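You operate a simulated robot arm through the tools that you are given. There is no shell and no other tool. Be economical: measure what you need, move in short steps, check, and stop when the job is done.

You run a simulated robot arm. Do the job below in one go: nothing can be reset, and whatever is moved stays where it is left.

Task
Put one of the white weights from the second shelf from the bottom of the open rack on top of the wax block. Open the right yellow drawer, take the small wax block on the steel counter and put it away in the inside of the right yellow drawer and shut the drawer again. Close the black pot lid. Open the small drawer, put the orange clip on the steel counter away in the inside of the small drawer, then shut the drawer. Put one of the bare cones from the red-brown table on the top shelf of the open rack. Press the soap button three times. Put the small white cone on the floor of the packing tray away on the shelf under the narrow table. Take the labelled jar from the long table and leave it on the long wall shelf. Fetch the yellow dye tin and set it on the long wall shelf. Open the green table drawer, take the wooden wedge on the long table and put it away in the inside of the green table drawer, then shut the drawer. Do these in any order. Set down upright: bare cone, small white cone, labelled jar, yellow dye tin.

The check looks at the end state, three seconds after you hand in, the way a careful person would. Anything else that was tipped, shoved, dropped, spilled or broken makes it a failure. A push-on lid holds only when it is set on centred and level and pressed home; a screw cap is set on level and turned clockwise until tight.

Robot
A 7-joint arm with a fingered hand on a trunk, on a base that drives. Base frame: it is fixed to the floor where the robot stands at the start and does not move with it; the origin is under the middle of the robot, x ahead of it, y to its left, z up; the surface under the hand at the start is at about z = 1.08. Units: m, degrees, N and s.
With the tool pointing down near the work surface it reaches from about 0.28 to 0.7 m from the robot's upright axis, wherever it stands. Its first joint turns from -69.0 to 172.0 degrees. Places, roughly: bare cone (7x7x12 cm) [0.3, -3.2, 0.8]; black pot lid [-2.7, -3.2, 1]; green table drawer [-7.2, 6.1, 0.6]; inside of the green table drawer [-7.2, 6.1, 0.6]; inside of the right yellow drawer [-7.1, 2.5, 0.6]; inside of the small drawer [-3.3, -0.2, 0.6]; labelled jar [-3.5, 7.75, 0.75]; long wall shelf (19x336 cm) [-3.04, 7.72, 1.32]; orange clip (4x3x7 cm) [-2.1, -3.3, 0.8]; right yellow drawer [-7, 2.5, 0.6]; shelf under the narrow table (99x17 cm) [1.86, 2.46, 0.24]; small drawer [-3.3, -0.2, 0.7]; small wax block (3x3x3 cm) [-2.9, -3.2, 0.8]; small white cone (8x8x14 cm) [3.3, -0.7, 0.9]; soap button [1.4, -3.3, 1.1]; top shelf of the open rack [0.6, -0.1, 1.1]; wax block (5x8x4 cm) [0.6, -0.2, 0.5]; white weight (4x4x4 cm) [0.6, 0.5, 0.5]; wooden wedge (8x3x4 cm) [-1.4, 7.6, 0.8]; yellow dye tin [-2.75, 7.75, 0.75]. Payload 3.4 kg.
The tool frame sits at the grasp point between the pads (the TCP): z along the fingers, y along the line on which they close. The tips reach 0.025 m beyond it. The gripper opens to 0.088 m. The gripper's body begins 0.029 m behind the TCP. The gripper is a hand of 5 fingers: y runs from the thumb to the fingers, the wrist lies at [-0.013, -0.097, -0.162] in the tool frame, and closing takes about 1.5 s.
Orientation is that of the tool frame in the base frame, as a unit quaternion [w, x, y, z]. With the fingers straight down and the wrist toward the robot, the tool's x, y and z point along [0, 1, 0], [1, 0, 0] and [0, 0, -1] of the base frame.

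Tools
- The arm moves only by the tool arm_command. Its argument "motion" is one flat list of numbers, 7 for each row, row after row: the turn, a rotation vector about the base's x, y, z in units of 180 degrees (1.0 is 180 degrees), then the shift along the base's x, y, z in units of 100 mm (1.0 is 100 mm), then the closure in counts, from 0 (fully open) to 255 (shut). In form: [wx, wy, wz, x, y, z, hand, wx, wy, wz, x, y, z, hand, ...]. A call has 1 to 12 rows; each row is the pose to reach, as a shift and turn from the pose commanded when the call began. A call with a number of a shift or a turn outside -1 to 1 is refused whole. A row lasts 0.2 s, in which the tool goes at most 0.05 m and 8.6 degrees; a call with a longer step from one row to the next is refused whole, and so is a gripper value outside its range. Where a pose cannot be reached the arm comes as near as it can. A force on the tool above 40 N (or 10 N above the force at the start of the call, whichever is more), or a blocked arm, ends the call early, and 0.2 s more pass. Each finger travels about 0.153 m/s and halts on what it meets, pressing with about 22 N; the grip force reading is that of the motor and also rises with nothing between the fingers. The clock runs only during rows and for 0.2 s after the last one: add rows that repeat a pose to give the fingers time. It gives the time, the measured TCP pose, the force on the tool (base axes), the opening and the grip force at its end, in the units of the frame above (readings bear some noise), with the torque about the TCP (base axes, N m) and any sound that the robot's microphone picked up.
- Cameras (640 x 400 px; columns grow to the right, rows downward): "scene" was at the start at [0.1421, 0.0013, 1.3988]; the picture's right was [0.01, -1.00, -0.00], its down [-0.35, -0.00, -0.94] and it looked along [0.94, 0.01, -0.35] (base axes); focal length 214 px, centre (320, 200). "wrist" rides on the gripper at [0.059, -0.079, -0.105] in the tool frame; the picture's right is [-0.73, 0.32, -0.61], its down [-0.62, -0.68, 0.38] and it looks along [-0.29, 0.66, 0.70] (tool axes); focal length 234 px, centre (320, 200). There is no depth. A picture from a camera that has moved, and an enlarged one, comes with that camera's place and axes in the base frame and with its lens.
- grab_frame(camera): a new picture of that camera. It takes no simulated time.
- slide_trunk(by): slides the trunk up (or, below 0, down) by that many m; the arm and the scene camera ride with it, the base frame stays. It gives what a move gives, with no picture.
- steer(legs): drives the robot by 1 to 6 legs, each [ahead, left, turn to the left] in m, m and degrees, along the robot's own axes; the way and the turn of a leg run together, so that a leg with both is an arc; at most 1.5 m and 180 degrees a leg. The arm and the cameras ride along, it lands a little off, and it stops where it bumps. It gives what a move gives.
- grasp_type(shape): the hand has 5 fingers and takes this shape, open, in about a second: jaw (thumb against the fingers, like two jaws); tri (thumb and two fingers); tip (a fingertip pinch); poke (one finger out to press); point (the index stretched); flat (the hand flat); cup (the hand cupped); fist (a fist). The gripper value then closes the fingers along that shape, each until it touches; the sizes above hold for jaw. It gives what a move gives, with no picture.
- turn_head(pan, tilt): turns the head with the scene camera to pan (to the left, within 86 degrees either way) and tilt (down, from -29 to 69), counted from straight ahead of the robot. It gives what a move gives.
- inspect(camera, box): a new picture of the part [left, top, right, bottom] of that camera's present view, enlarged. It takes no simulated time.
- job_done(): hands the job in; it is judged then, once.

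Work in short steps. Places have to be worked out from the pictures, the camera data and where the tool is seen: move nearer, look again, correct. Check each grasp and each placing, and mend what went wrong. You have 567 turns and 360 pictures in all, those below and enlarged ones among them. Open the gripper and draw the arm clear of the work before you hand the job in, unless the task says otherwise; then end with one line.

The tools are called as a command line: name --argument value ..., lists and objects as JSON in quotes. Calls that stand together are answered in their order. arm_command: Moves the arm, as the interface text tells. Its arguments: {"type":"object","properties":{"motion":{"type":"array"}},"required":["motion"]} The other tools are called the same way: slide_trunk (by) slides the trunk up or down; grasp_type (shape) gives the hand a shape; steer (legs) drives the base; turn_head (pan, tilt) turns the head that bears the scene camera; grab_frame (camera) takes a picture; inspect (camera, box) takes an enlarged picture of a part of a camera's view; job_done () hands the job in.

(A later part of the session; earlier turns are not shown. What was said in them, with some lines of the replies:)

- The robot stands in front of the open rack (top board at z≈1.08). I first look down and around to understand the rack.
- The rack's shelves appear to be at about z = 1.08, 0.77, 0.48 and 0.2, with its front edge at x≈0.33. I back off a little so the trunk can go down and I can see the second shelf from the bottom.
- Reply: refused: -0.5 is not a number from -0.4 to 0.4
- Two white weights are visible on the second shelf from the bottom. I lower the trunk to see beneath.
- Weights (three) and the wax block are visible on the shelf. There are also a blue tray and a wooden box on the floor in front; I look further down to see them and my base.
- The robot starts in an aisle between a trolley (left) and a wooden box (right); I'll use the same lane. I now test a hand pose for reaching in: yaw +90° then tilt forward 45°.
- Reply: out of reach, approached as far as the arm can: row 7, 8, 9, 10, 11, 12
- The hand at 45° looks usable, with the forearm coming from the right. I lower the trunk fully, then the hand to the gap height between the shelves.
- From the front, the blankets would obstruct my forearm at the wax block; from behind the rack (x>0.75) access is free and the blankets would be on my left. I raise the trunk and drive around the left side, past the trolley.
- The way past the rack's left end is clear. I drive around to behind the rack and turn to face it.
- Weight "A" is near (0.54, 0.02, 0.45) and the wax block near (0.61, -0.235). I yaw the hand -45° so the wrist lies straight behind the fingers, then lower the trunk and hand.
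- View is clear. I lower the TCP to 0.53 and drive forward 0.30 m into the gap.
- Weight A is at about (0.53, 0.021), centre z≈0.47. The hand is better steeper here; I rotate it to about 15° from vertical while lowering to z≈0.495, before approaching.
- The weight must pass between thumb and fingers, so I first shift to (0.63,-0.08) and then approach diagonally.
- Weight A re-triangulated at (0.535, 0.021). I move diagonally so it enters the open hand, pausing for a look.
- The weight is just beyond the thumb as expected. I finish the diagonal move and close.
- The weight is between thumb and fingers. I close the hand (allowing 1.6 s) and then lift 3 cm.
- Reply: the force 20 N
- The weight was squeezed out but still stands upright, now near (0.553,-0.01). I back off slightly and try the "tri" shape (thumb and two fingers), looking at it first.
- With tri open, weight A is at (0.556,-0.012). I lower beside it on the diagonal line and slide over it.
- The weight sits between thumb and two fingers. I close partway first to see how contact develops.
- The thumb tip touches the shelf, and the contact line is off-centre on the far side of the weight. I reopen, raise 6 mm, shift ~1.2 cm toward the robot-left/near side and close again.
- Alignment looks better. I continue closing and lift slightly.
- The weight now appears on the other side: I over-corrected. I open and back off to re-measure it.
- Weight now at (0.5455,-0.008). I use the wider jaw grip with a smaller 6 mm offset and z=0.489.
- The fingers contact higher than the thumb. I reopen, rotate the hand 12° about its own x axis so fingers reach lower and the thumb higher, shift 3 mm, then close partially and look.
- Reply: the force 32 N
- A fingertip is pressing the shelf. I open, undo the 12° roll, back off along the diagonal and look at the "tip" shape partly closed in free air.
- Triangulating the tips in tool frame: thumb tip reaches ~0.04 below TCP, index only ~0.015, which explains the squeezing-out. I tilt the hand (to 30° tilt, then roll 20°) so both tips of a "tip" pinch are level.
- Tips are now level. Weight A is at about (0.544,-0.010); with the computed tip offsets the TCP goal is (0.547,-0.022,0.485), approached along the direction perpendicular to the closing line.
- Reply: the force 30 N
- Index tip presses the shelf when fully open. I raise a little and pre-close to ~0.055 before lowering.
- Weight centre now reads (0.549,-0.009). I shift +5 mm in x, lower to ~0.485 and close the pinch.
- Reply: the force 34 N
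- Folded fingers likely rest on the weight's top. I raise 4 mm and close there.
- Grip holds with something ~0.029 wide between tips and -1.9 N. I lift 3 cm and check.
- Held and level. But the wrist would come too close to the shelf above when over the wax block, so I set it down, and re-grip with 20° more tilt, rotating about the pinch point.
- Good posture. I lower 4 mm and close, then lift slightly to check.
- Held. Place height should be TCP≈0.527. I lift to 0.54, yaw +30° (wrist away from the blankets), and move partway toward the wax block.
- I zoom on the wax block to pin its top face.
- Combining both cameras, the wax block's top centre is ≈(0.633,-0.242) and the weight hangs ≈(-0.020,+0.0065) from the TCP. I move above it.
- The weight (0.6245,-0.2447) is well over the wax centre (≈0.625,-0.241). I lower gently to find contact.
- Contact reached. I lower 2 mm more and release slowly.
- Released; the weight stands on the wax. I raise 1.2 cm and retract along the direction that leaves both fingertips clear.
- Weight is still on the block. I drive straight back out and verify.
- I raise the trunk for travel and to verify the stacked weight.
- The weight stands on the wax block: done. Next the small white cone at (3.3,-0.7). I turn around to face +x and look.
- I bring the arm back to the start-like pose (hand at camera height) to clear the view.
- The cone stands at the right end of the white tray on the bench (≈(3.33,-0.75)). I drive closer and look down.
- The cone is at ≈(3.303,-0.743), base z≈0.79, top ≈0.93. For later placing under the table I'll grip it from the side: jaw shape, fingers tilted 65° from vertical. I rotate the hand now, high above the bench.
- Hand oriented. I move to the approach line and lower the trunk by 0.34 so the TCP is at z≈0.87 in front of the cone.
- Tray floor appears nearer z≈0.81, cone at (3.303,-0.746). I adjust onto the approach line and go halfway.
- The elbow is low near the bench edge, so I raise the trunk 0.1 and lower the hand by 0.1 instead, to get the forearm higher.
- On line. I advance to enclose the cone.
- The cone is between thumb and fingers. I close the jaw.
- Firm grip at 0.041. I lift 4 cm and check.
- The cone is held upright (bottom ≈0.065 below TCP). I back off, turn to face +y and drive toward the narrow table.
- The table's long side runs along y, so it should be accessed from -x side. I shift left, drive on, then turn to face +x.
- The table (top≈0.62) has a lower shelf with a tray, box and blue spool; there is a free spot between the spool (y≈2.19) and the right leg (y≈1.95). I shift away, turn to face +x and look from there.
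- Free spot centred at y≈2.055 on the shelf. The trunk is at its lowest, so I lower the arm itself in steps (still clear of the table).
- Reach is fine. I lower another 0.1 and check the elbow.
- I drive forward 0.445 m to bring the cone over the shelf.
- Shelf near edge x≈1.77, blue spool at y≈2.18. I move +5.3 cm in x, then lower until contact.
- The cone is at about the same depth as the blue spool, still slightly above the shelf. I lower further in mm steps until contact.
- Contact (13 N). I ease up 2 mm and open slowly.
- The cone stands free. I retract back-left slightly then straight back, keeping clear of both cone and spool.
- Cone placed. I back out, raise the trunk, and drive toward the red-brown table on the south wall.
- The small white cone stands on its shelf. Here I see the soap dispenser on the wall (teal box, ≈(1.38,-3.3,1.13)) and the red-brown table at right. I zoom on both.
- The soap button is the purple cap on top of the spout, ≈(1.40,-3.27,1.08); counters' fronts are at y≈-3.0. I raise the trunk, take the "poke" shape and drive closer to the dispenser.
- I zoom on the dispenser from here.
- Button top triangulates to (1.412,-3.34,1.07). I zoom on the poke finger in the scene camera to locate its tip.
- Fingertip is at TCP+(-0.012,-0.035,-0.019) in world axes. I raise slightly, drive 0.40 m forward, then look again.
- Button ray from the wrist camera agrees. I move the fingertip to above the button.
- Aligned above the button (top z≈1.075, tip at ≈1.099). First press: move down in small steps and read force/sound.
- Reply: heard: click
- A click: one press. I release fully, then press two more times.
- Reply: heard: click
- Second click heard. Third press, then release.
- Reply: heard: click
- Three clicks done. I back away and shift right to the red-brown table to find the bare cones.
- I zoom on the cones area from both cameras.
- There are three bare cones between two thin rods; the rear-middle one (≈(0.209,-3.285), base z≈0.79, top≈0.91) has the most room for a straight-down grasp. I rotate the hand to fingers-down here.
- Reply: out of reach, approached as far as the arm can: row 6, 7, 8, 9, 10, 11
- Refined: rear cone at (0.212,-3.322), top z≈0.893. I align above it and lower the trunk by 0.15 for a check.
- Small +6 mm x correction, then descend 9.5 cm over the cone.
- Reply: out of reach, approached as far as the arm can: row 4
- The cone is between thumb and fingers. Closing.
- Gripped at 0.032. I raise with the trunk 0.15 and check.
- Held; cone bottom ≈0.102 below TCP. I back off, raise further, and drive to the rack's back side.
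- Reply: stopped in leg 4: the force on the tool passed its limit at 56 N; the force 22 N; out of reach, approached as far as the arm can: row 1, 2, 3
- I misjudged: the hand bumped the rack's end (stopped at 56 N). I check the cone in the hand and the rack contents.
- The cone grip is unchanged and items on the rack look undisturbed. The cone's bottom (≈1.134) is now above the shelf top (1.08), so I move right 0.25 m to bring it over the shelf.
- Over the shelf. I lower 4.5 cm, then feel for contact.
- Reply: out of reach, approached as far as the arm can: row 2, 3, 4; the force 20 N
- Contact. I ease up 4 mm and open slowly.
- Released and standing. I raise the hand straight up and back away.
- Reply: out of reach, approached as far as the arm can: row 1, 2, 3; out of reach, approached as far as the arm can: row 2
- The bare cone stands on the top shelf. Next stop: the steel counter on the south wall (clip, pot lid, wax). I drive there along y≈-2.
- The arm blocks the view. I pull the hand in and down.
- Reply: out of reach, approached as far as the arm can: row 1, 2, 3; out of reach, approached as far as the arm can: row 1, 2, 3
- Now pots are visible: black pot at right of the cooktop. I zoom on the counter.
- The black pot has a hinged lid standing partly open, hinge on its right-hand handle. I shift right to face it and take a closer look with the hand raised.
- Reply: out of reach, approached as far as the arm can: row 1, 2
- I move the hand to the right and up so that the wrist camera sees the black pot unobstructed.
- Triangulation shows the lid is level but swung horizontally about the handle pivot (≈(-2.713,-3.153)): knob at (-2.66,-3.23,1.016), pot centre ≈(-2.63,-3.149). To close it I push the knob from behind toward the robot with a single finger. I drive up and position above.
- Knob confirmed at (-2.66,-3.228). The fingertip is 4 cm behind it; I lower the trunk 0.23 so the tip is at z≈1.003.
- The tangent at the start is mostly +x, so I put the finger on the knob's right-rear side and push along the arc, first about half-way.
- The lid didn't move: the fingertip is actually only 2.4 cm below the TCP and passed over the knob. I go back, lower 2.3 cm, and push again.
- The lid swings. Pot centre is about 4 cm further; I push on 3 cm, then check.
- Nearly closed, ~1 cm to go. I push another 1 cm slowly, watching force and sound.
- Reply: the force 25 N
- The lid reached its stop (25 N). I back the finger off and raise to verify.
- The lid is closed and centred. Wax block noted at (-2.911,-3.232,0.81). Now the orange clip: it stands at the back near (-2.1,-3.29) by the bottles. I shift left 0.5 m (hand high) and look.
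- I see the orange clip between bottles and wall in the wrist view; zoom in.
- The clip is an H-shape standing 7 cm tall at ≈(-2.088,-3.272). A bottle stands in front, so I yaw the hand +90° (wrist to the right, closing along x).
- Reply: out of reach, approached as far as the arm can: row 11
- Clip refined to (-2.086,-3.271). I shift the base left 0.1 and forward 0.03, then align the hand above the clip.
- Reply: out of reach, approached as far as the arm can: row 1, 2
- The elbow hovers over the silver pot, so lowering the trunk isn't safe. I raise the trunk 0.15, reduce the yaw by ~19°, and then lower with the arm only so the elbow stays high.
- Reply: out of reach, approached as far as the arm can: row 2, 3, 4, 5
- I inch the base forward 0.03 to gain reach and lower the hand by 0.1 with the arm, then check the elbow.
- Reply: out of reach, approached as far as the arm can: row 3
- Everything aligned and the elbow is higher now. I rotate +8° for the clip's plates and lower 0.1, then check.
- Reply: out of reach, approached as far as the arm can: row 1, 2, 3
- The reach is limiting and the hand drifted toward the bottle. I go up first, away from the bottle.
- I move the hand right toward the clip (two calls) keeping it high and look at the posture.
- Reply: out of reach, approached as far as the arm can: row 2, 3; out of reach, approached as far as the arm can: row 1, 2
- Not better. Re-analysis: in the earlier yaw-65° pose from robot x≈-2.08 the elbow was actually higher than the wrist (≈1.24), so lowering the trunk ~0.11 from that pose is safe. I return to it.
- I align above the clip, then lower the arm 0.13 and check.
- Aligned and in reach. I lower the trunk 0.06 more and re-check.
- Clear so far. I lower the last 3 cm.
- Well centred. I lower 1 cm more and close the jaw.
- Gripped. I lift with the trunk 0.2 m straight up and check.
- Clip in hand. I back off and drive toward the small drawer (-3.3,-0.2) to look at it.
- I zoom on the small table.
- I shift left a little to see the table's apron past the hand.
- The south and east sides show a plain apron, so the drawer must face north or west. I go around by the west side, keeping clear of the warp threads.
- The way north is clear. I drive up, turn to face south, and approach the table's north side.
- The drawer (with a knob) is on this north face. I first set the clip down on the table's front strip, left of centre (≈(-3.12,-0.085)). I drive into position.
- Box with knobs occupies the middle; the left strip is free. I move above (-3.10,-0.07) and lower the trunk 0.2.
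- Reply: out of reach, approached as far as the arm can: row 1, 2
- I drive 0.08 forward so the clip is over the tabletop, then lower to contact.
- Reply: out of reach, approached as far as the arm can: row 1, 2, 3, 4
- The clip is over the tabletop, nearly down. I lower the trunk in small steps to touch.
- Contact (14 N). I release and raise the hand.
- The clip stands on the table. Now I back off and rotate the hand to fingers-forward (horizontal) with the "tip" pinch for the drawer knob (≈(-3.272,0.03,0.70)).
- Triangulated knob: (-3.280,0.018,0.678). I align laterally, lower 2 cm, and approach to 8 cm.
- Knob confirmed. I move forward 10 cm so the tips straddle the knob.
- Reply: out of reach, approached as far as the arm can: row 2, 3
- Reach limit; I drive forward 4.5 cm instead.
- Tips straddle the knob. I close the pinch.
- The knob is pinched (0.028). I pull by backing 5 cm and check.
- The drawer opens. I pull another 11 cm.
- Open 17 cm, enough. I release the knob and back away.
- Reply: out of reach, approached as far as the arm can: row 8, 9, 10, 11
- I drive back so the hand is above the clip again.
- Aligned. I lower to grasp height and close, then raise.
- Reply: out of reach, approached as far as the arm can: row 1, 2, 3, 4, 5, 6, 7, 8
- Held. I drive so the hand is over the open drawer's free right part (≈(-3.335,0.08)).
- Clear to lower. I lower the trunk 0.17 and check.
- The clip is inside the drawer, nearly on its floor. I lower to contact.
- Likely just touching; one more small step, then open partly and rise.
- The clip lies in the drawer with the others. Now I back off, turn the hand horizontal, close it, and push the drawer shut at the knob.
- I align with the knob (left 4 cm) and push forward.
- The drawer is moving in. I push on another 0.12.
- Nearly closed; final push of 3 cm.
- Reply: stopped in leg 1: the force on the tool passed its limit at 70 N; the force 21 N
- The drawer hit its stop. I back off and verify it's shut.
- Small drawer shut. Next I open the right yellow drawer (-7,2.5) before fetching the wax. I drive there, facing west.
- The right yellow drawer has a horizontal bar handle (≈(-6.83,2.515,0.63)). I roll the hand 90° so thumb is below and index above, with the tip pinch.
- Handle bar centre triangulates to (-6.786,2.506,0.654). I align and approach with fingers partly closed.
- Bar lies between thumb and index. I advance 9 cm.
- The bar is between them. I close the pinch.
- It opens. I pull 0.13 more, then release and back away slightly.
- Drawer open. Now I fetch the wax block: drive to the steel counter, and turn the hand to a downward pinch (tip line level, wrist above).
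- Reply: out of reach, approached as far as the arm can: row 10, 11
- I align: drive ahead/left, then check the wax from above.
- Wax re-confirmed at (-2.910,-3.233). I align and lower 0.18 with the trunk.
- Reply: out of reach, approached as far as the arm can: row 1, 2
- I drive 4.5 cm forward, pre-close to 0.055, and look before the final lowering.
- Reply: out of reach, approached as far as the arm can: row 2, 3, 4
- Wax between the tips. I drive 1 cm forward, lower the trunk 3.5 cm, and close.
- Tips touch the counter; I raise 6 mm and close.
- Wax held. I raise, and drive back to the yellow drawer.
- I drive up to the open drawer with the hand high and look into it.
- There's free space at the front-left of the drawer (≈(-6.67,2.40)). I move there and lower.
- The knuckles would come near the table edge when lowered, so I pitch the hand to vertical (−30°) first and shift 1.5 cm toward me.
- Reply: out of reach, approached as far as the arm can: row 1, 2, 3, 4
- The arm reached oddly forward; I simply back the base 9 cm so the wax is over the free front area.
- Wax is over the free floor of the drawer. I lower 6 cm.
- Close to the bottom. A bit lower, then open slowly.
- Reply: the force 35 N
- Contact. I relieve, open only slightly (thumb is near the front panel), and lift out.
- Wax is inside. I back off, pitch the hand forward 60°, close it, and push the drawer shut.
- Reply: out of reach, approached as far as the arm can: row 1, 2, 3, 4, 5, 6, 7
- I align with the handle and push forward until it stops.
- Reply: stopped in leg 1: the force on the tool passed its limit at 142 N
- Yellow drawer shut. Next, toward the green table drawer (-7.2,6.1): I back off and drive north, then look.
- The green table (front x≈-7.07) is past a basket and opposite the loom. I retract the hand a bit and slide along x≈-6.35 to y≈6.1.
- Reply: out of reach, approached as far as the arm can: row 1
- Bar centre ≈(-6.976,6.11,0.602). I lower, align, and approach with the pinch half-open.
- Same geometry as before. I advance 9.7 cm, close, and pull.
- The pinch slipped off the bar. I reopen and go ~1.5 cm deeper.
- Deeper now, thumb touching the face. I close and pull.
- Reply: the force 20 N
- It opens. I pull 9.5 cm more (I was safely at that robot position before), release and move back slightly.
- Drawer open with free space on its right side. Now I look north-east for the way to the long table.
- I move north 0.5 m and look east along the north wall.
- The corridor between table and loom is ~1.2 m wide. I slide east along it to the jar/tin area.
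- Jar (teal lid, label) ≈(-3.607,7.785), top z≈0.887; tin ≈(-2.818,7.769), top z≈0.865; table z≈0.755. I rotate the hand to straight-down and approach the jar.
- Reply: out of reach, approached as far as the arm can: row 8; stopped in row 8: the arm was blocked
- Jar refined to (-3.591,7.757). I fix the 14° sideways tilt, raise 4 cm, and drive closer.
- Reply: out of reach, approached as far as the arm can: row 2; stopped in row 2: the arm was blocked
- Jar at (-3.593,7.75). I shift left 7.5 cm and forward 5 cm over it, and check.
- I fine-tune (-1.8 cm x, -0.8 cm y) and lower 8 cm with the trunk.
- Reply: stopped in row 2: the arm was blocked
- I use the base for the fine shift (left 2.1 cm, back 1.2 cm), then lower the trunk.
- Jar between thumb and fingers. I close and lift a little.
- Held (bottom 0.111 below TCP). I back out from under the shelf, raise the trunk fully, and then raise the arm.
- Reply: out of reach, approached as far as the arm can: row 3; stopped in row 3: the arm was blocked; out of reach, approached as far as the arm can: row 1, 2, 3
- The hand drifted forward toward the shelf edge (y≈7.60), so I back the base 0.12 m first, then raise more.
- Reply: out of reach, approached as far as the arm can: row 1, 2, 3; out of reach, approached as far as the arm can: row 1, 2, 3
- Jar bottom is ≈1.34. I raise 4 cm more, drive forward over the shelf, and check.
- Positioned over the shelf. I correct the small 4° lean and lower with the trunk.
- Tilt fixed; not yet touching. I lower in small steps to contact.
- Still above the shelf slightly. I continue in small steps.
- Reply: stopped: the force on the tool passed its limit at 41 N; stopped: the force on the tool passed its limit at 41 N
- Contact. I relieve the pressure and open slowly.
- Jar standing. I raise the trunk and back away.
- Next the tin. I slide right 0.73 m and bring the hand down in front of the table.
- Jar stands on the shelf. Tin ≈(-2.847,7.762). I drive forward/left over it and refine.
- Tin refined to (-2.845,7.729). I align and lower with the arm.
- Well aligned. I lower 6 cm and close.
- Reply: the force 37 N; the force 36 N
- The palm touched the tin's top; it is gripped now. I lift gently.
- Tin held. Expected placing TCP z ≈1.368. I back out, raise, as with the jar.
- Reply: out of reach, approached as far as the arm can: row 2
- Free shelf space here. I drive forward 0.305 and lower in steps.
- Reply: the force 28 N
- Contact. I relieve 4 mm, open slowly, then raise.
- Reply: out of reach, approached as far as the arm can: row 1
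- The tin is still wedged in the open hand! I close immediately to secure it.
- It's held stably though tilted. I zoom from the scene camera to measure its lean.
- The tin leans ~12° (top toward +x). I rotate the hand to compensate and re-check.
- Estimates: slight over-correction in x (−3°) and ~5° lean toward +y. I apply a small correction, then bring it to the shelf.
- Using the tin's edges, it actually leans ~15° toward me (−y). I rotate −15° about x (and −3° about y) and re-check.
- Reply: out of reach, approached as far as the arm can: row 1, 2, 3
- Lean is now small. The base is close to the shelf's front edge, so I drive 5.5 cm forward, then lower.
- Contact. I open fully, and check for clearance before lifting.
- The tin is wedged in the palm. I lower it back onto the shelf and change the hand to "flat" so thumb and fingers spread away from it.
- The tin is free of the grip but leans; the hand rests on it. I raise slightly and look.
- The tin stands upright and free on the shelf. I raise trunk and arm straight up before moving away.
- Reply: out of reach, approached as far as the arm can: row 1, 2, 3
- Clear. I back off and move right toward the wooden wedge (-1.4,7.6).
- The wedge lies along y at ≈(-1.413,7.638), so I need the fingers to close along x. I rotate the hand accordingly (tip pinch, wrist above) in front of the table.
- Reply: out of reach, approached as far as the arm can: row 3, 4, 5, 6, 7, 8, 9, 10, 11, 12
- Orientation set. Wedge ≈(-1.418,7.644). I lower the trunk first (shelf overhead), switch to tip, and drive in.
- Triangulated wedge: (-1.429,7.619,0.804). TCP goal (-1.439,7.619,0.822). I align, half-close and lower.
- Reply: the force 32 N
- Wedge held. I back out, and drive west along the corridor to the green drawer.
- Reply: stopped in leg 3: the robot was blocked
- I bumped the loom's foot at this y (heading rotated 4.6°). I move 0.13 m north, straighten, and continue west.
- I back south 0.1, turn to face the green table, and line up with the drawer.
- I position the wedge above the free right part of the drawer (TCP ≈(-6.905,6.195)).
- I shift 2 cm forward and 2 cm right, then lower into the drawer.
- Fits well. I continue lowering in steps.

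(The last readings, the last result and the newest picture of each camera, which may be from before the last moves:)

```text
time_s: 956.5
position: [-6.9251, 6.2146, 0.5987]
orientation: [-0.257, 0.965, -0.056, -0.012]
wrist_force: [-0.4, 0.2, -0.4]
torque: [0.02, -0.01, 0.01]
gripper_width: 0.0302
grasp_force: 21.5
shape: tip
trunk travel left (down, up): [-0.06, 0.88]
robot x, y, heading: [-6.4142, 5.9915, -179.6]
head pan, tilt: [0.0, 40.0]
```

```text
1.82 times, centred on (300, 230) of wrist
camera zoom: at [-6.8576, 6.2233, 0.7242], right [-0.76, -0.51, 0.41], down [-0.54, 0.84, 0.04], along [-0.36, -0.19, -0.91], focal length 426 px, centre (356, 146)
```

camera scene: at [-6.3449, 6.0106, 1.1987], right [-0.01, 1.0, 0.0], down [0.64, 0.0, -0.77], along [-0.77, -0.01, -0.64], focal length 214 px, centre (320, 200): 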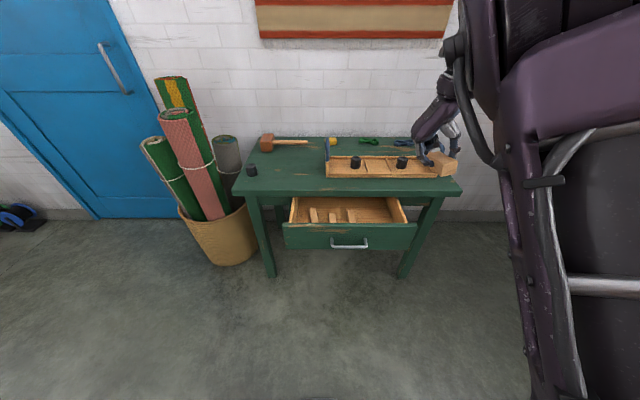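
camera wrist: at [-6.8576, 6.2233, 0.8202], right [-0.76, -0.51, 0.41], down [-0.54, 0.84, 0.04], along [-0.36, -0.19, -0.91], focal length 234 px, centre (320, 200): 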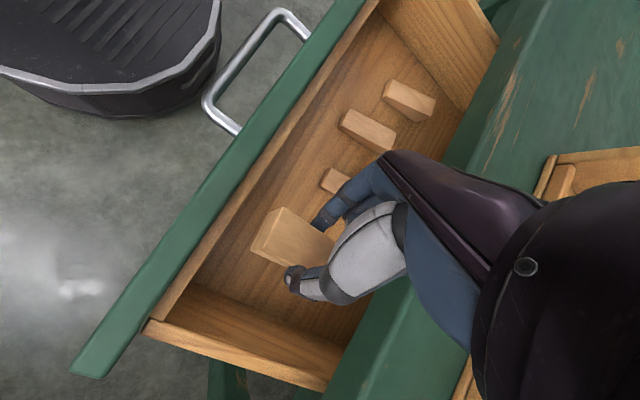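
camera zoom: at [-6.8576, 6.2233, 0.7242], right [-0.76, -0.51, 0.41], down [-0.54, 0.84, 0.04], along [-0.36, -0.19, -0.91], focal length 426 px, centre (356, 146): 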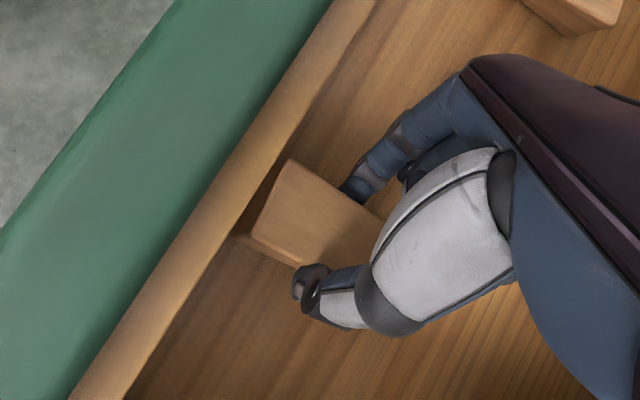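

Very close to the drawer floor, inside the walls. One last small step, then I open gently and rise.

slide_trunk --by -0.008

arm_command --motion '[0, 0, 0, 0, 0, 0, 220, 0, 0, 0, 0, 0, 0, 190, 0, 0, 0, 0, 0, 0, 160, 0, 0, 0, 0, 0, 0, 130, 0, 0, 0, 0, 0, 0, 110, 0, 0, 0, 0, 0, 0, 110]'

slide_trunk --by 0.2

grab_frame --camera "wrist"

```text
time_s: 957.1
position: [-6.9249, 6.2144, 0.5904]
orientation: [-0.257, 0.965, -0.055, -0.012]
wrist_force: [0.6, -0.6, -0.4]
torque: [0.0, 0.02, 0.02]
gripper_width: 0.03
grasp_force: 22.4
shape: tip
trunk travel left (down, up): [-0.052, 0.888]
robot x, y, heading: [-6.4136, 5.9927, -179.4]
head pan, tilt: [0.0, 40.0]
```

```text
time_s: 958.5
position: [-6.9242, 6.2145, 0.5902]
orientation: [-0.256, 0.965, -0.056, -0.012]
wrist_force: [-0.2, -0.1, 1.4]
torque: [0.0, 0.02, 0.0]
gripper_width: 0.0481
grasp_force: 0.1
shape: tip
trunk travel left (down, up): [-0.052, 0.888]
robot x, y, heading: [-6.4122, 5.9946, -179.7]
head pan, tilt: [0.0, 40.0]
```

```text
time_s: 960.6
position: [-6.9253, 6.2136, 0.7891]
orientation: [-0.256, 0.965, -0.056, -0.012]
wrist_force: [-0.2, 0.0, 0.0]
torque: [-0.01, -0.01, -0.01]
gripper_width: 0.0494
grasp_force: 0.1
shape: tip
trunk travel left (down, up): [-0.252, 0.688]
robot x, y, heading: [-6.4153, 5.9915, -179.8]
head pan, tilt: [0.0, 40.0]
```

```text
28 pictures are left
camera wrist: at [-6.8577, 6.2233, 0.9161], right [-0.76, -0.51, 0.41], down [-0.54, 0.84, 0.04], along [-0.36, -0.19, -0.91], focal length 234 px, centre (320, 200)
```

wrist: 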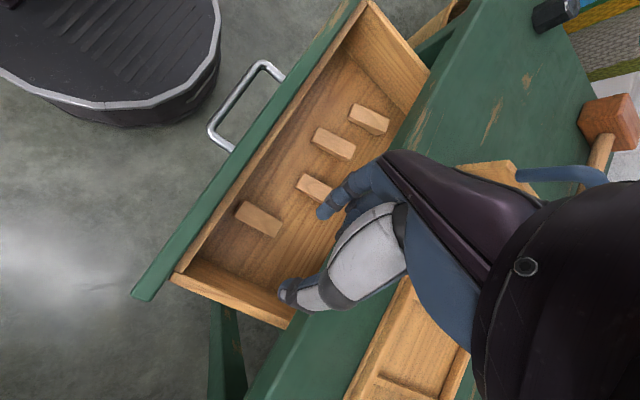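

The wedge lies in the drawer. I raise, back off, and rotate the hand to the forward-pointing pose (two calls), fingers closed, for pushing.

slide_trunk --by 0.2

steer --legs '[[-0.2, 0, 0]]'

grasp_type --shape "jaw"

arm_command --motion '[-0.0263, 0.0276, -0.025, 0, 0, 0, 60, -0.0525, 0.0552, -0.05, 0, 0, 0, 120, -0.0788, 0.0828, -0.075, 0, 0, 0, 180, -0.1051, 0.1105, -0.1, 0, 0, 0, 255, -0.1314, 0.1381, -0.125, 0, 0, 0, 255, -0.1576, 0.1657, -0.15, 0, 0, 0, 255, -0.1839, 0.1933, -0.1749, 0, 0, 0, 255]'

arm_command --motion '[-0.0263, 0.0276, -0.025, 0, 0, 0, 255, -0.0525, 0.0552, -0.05, 0, 0, 0, 255, -0.0788, 0.0828, -0.075, 0, 0, 0, 255, -0.1051, 0.1105, -0.1, 0, 0, 0, 255, -0.1314, 0.1381, -0.125, 0, 0, 0, 255, -0.1576, 0.1657, -0.15, 0, 0, 0, 255, -0.1839, 0.1933, -0.1749, 0, 0, 0, 255]'

grab_frame --camera "scene"

```text
time_s: 962.8
position: [-6.9255, 6.2143, 0.9898]
orientation: [-0.257, 0.965, -0.056, -0.011]
wrist_force: [0.0, 0.5, 0.3]
torque: [0.01, 0.01, -0.01]
gripper_width: 0.0497
grasp_force: 0.0
shape: tip
trunk travel left (down, up): [-0.452, 0.488]
robot x, y, heading: [-6.4102, 5.9907, -179.6]
head pan, tilt: [0.0, 40.0]
```

```text
time_s: 964.4
position: [-6.7229, 6.2162, 0.9904]
orientation: [-0.257, 0.965, -0.055, -0.012]
wrist_force: [0.4, 0.0, 0.1]
torque: [-0.02, 0.02, 0.0]
gripper_width: 0.0495
grasp_force: 0.0
shape: tip
trunk travel left (down, up): [-0.452, 0.488]
robot x, y, heading: [-6.2141, 5.9954, -179.7]
head pan, tilt: [0.0, 40.0]
```

```text
time_s: 965.3
position: [-6.7242, 6.2149, 0.9901]
orientation: [-0.257, 0.965, -0.055, -0.012]
wrist_force: [0.2, -0.9, -0.2]
torque: [0.0, 0.02, 0.0]
gripper_width: 0.0879
grasp_force: 0.0
shape: jaw
trunk travel left (down, up): [-0.452, 0.488]
robot x, y, heading: [-6.2122, 5.9938, -179.6]
head pan, tilt: [0.0, 40.0]
```

```text
time_s: 966.9
position: [-6.7229, 6.2231, 0.9865]
orientation: [0.06, 0.896, -0.39, -0.204]
wrist_force: [-0.7, -1.0, 0.6]
torque: [0.0, -0.01, 0.0]
gripper_width: 0.0
grasp_force: 21.5
shape: jaw
trunk travel left (down, up): [-0.452, 0.488]
robot x, y, heading: [-6.2141, 5.9952, -179.7]
head pan, tilt: [0.0, 40.0]
```

```text
time_s: 968.5
position: [-6.7375, 6.2125, 1.0145]
orientation: [-0.345, -0.613, 0.619, 0.35]
wrist_force: [0.5, -0.1, -0.4]
torque: [-0.01, 0.02, -0.02]
gripper_width: 0.0001
grasp_force: 21.9
shape: jaw
out of reach, approached as far as the arm can: row 6, 7
trunk travel left (down, up): [-0.452, 0.488]
robot x, y, heading: [-6.218, 5.9958, -179.2]
head pan, tilt: [0.0, 40.0]
```

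```text
27 pictures are left
camera scene: at [-6.3499, 5.9914, 1.1847], right [-0.01, 1.0, 0.0], down [0.64, 0.01, -0.77], along [-0.77, -0.01, -0.64], focal length 214 px, centre (320, 200)
```

scene: 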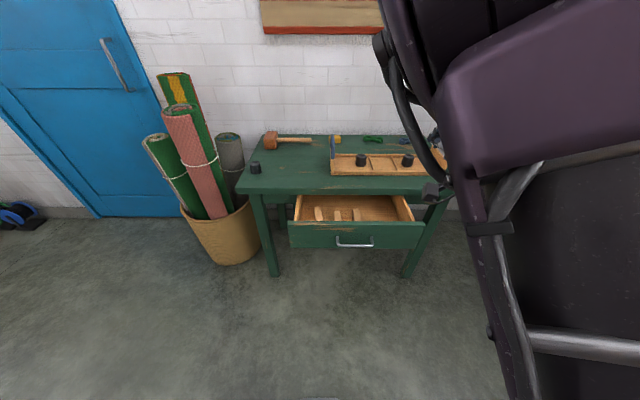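

Hand forward and closed. I shift it left 10 cm and back 5 cm with the arm, then lower to the handle's height.

arm_command --motion '[0, 0, 0, 0.15, -0.35, 0, 255, 0, 0, 0, 0.35, -0.7, 0, 255, 0, 0, 0, 0.5, -1.0, 0, 255]'

slide_trunk --by -0.37

grab_frame --camera "scene"

```text
time_s: 969.3
position: [-6.7236, 6.2119, 1.0278]
orientation: [-0.358, -0.6, 0.626, 0.347]
wrist_force: [0.5, -0.7, -0.3]
torque: [0.01, -0.02, -0.01]
gripper_width: 0.0
grasp_force: 22.8
shape: jaw
out of reach, approached as far as the arm can: row 1, 2, 3
trunk travel left (down, up): [-0.452, 0.488]
robot x, y, heading: [-6.2145, 5.9949, -179.5]
head pan, tilt: [0.0, 40.0]
```

```text
time_s: 972.9
position: [-6.7239, 6.2094, 0.6585]
orientation: [-0.36, -0.601, 0.623, 0.347]
wrist_force: [0.8, -0.7, -0.7]
torque: [0.01, 0.0, 0.04]
gripper_width: 0.0
grasp_force: 21.6
shape: jaw
trunk travel left (down, up): [-0.082, 0.858]
robot x, y, heading: [-6.2134, 5.9937, -179.7]
head pan, tilt: [0.0, 40.0]
```

```text
26 pictures are left
camera scene: at [-6.3498, 5.9925, 0.8147], right [-0.01, 1.0, 0.0], down [0.64, 0.01, -0.77], along [-0.77, -0.01, -0.64], focal length 214 px, centre (320, 200)
```

scene: 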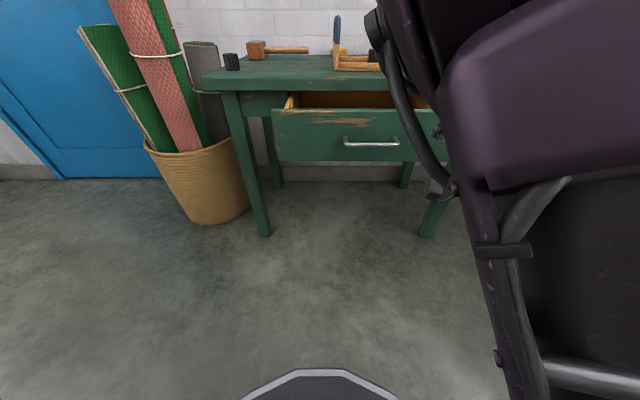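

I shift the base left 8 cm and push the drawer in.

steer --legs '[[0, 0.08, 0], [0.15, 0, 0]]'

grab_frame --camera "scene"

```text
time_s: 974.9
position: [-6.8752, 6.1288, 0.6591]
orientation: [-0.359, -0.601, 0.624, 0.346]
wrist_force: [0.1, 0.2, 0.1]
torque: [0.0, 0.01, 0.02]
gripper_width: 0.0
grasp_force: 21.9
shape: jaw
trunk travel left (down, up): [-0.082, 0.858]
robot x, y, heading: [-6.3651, 5.9131, -179.7]
head pan, tilt: [0.0, 40.0]
```

```text
25 pictures are left
camera scene: at [-6.4998, 5.9117, 0.8147], right [-0.01, 1.0, 0.0], down [0.64, 0.0, -0.77], along [-0.77, -0.01, -0.64], focal length 214 px, centre (320, 200)
```

scene: 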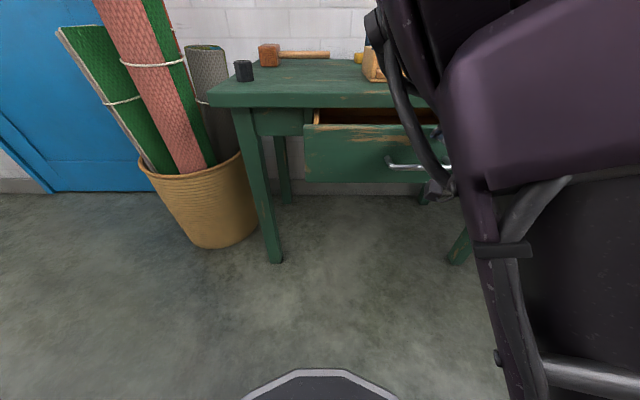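

The drawer is moving (bar now ≈-6.86). I push further until it stops.

steer --legs '[[0.07, 0, 0]]'

steer --legs '[[0.06, 0, 0]]'

grab_frame --camera "scene"

```text
time_s: 976.0
position: [-6.9447, 6.1307, 0.6587]
orientation: [-0.36, -0.597, 0.627, 0.346]
wrist_force: [0.4, 0.9, 0.7]
torque: [-0.01, 0.01, 0.01]
gripper_width: 0.0001
grasp_force: 22.3
shape: jaw
trunk travel left (down, up): [-0.082, 0.858]
robot x, y, heading: [-6.4339, 5.9104, -179.7]
head pan, tilt: [0.0, 40.0]
```

```text
time_s: 977.0
position: [-6.9923, 6.1337, 0.6536]
orientation: [-0.358, -0.597, 0.632, 0.341]
wrist_force: [14.1, -3.5, -5.0]
torque: [0.01, 0.1, -0.06]
gripper_width: 0.0
grasp_force: 22.2
shape: jaw
trunk travel left (down, up): [-0.082, 0.858]
robot x, y, heading: [-6.4853, 5.9082, -179.8]
head pan, tilt: [0.0, 40.0]
stopped in leg 1: the force on the tool passed its limit at 65 N (the readings are from after the stop); the commanded pose is now the measured one
```

```text
24 pictures are left
camera scene: at [-6.6213, 5.9107, 0.8149], right [0.0, 1.0, 0.0], down [0.64, 0.0, -0.77], along [-0.77, 0.0, -0.64], focal length 214 px, centre (320, 200)
```

scene: 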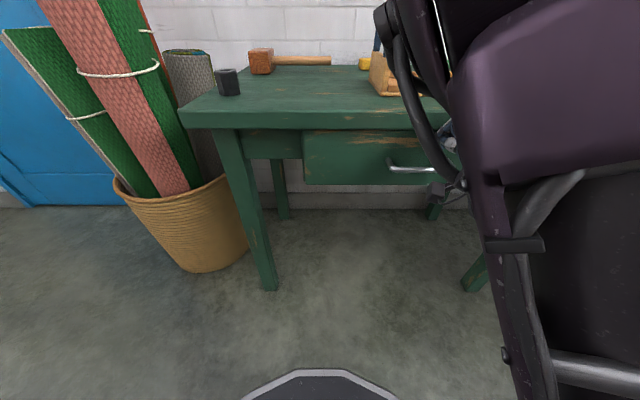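

Bar back at ≈-6.973 (closed position was -6.976). I back off and verify closely.

steer --legs '[[-0.22, 0, 0]]'

turn_head --pan -8 --tilt 30

inspect --camera "scene" --box '[180, 80, 440, 260]'

```text
time_s: 978.7
position: [-6.7753, 6.1324, 0.655]
orientation: [-0.358, -0.598, 0.631, 0.341]
wrist_force: [-0.1, -0.3, 0.4]
torque: [0.02, -0.04, -0.02]
gripper_width: 0.0
grasp_force: 21.6
shape: jaw
trunk travel left (down, up): [-0.082, 0.858]
robot x, y, heading: [-6.2649, 5.9124, -179.8]
head pan, tilt: [0.0, 40.0]
```

```text
time_s: 979.4
position: [-6.7757, 6.1334, 0.6549]
orientation: [-0.358, -0.597, 0.632, 0.341]
wrist_force: [-0.1, 0.2, 0.1]
torque: [0.04, 0.01, -0.03]
gripper_width: 0.0001
grasp_force: 22.7
shape: jaw
trunk travel left (down, up): [-0.082, 0.858]
robot x, y, heading: [-6.2643, 5.9141, -179.7]
head pan, tilt: [-8.0, 30.0]
```

```text
2.22 times, centred on (310, 170) of scene
camera zoom: at [-6.4079, 5.9245, 0.83], right [0.13, 0.99, 0.0], down [0.5, -0.07, -0.87], along [-0.86, 0.11, -0.5], focal length 477 px, centre (342, 267)
```

zoom: 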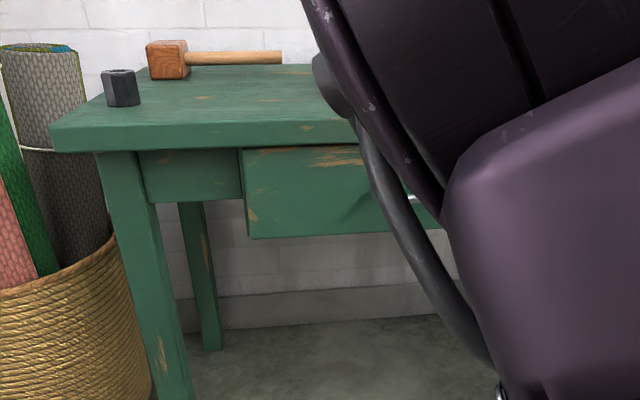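

The green drawer is shut. Before handing in, I'll verify the rack (it was bumped earlier): drive back around to see the weight on the wax and the cone.

slide_trunk --by 0.35

steer --legs '[[0, 1.15, 0], [-1.15, 0, 0], [0, 1.5, 0], [0, 1.5, 0], [0, 1.5, 0], [0, 1.5, 0]]'

steer --legs '[[0, 0.8, 0]]'

```text
time_s: 982.8
position: [-6.7744, 6.1328, 1.0054]
orientation: [-0.359, -0.597, 0.631, 0.342]
wrist_force: [0.0, -0.9, -0.1]
torque: [0.0, 0.04, -0.02]
gripper_width: 0.0001
grasp_force: 22.0
shape: jaw
trunk travel left (down, up): [-0.432, 0.508]
robot x, y, heading: [-6.2646, 5.9139, -179.8]
head pan, tilt: [-8.0, 30.0]
```

```text
time_s: 1022.3
position: [-5.4895, -0.994, 1.0048]
orientation: [-0.356, -0.595, 0.634, 0.342]
wrist_force: [0.0, 0.4, -0.2]
torque: [0.0, 0.02, 0.0]
gripper_width: 0.0
grasp_force: 22.2
shape: jaw
trunk travel left (down, up): [-0.432, 0.508]
robot x, y, heading: [-4.9828, -1.221, 179.6]
head pan, tilt: [-8.0, 30.0]
```

```text
time_s: 1026.6
position: [-5.4902, -1.7915, 1.0042]
orientation: [-0.358, -0.595, 0.633, 0.343]
wrist_force: [-0.5, -0.2, -0.2]
torque: [0.01, 0.0, 0.01]
gripper_width: 0.0
grasp_force: 22.4
shape: jaw
trunk travel left (down, up): [-0.432, 0.508]
robot x, y, heading: [-4.9869, -2.0151, 179.9]
head pan, tilt: [-8.0, 30.0]
```

steer --legs '[[0, 0.22, 0], [-1.5, 0, 0], [-1.5, 0, 0], [-1.1, 0, 0], [0, -1.5, 0], [0, -0.35, 0]]'

steer --legs '[[0, 0, 180]]'

turn_head --pan 0 --tilt 25

grab_frame --camera "scene"

```text
time_s: 1056.4
position: [-1.4053, -0.1628, 1.0041]
orientation: [-0.358, -0.595, 0.633, 0.342]
wrist_force: [-0.4, 0.0, -0.1]
torque: [0.01, -0.02, 0.0]
gripper_width: 0.0
grasp_force: 22.3
shape: jaw
trunk travel left (down, up): [-0.432, 0.508]
robot x, y, heading: [-0.9006, -0.3922, 179.7]
head pan, tilt: [-8.0, 30.0]
```

```text
time_s: 1064.2
position: [-0.3887, -0.6, 1.0059]
orientation: [0.337, 0.625, 0.603, 0.362]
wrist_force: [-0.2, 0.1, -0.3]
torque: [-0.03, 0.0, -0.04]
gripper_width: 0.0
grasp_force: 22.6
shape: jaw
trunk travel left (down, up): [-0.432, 0.508]
robot x, y, heading: [-0.8969, -0.389, 1.5]
head pan, tilt: [-8.0, 30.0]
```

```text
time_s: 1064.9
position: [-0.3883, -0.5995, 1.0046]
orientation: [0.337, 0.625, 0.603, 0.363]
wrist_force: [-0.3, -0.8, -0.8]
torque: [0.0, -0.02, 0.0]
gripper_width: 0.0
grasp_force: 22.0
shape: jaw
trunk travel left (down, up): [-0.432, 0.508]
robot x, y, heading: [-0.9034, -0.385, 1.5]
head pan, tilt: [0.0, 25.0]
```

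```text
22 pictures are left
camera scene: at [-0.7589, -0.3845, 1.188], right [0.03, -1.0, 0.0], down [-0.42, -0.01, -0.91], along [0.91, 0.02, -0.42], focal length 214 px, centre (320, 200)
```

scene: 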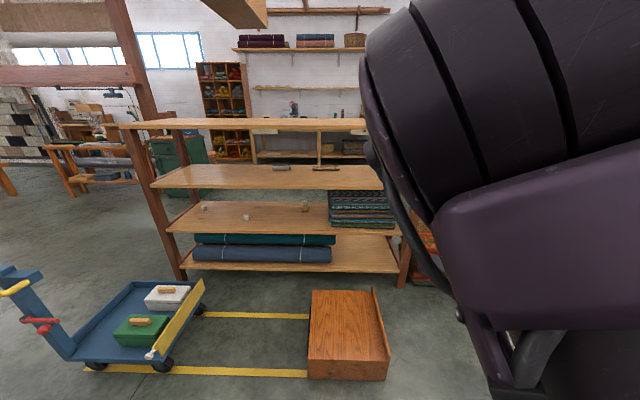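

inspect --camera "scene" --box '[180, 150, 400, 270]'

turn_head --pan 15 --tilt 10

grab_frame --camera "scene"

```text
2.91 times, centred on (290, 210) of scene
camera zoom: at [-0.7589, -0.3845, 1.188], right [0.03, -1.0, 0.0], down [-0.42, -0.01, -0.91], along [0.91, 0.02, -0.42], focal length 624 px, centre (407, 171)
```

zoom: 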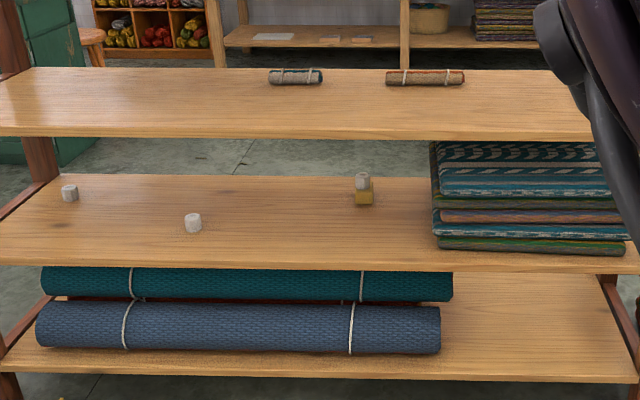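

```text
time_s: 1065.7
position: [-0.3891, -0.5998, 1.004]
orientation: [0.338, 0.627, 0.603, 0.361]
wrist_force: [0.0, 0.0, 0.4]
torque: [-0.03, 0.01, 0.0]
gripper_width: 0.0002
grasp_force: 21.9
shape: jaw
trunk travel left (down, up): [-0.432, 0.508]
robot x, y, heading: [-0.8975, -0.3868, 1.4]
head pan, tilt: [15.0, 10.0]
```

```text
20 pictures are left
camera scene: at [-0.7618, -0.3605, 1.2123], right [0.28, -0.96, 0.0], down [-0.17, -0.05, -0.98], along [0.94, 0.28, -0.17], focal length 214 px, centre (320, 200)
```

scene: 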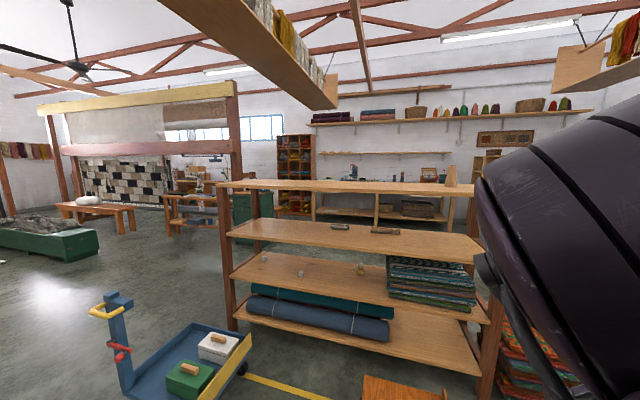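

The weight is on the wax block and the bare cone stands on the top shelf. I open the gripper and hand in.

arm_command --motion '[0, 0, 0, 0, 0, 0, 120, 0, 0, 0, 0, 0, 0, 0, 0, 0, 0, 0, 0, 0, 0, 0, 0, 0, 0, 0, 0, 0]'

job_done

```text
time_s: 1066.7
position: [-0.3883, -0.5989, 1.0053]
orientation: [0.337, 0.625, 0.603, 0.362]
wrist_force: [-0.5, -0.3, 0.4]
torque: [0.01, -0.02, 0.0]
gripper_width: 0.0879
grasp_force: 0.0
shape: jaw
trunk travel left (down, up): [-0.432, 0.508]
robot x, y, heading: [-0.8998, -0.3829, 1.5]
head pan, tilt: [15.0, 10.0]
```

```text
The job is handed in.
```

All ten tasks are carried out and the job is handed in. I did bump the open rack's end (56 N) and the foot of the loom by the long table once each; the rack still had the weight on the wax and the cone standing afterwards, but I did not check the loom.
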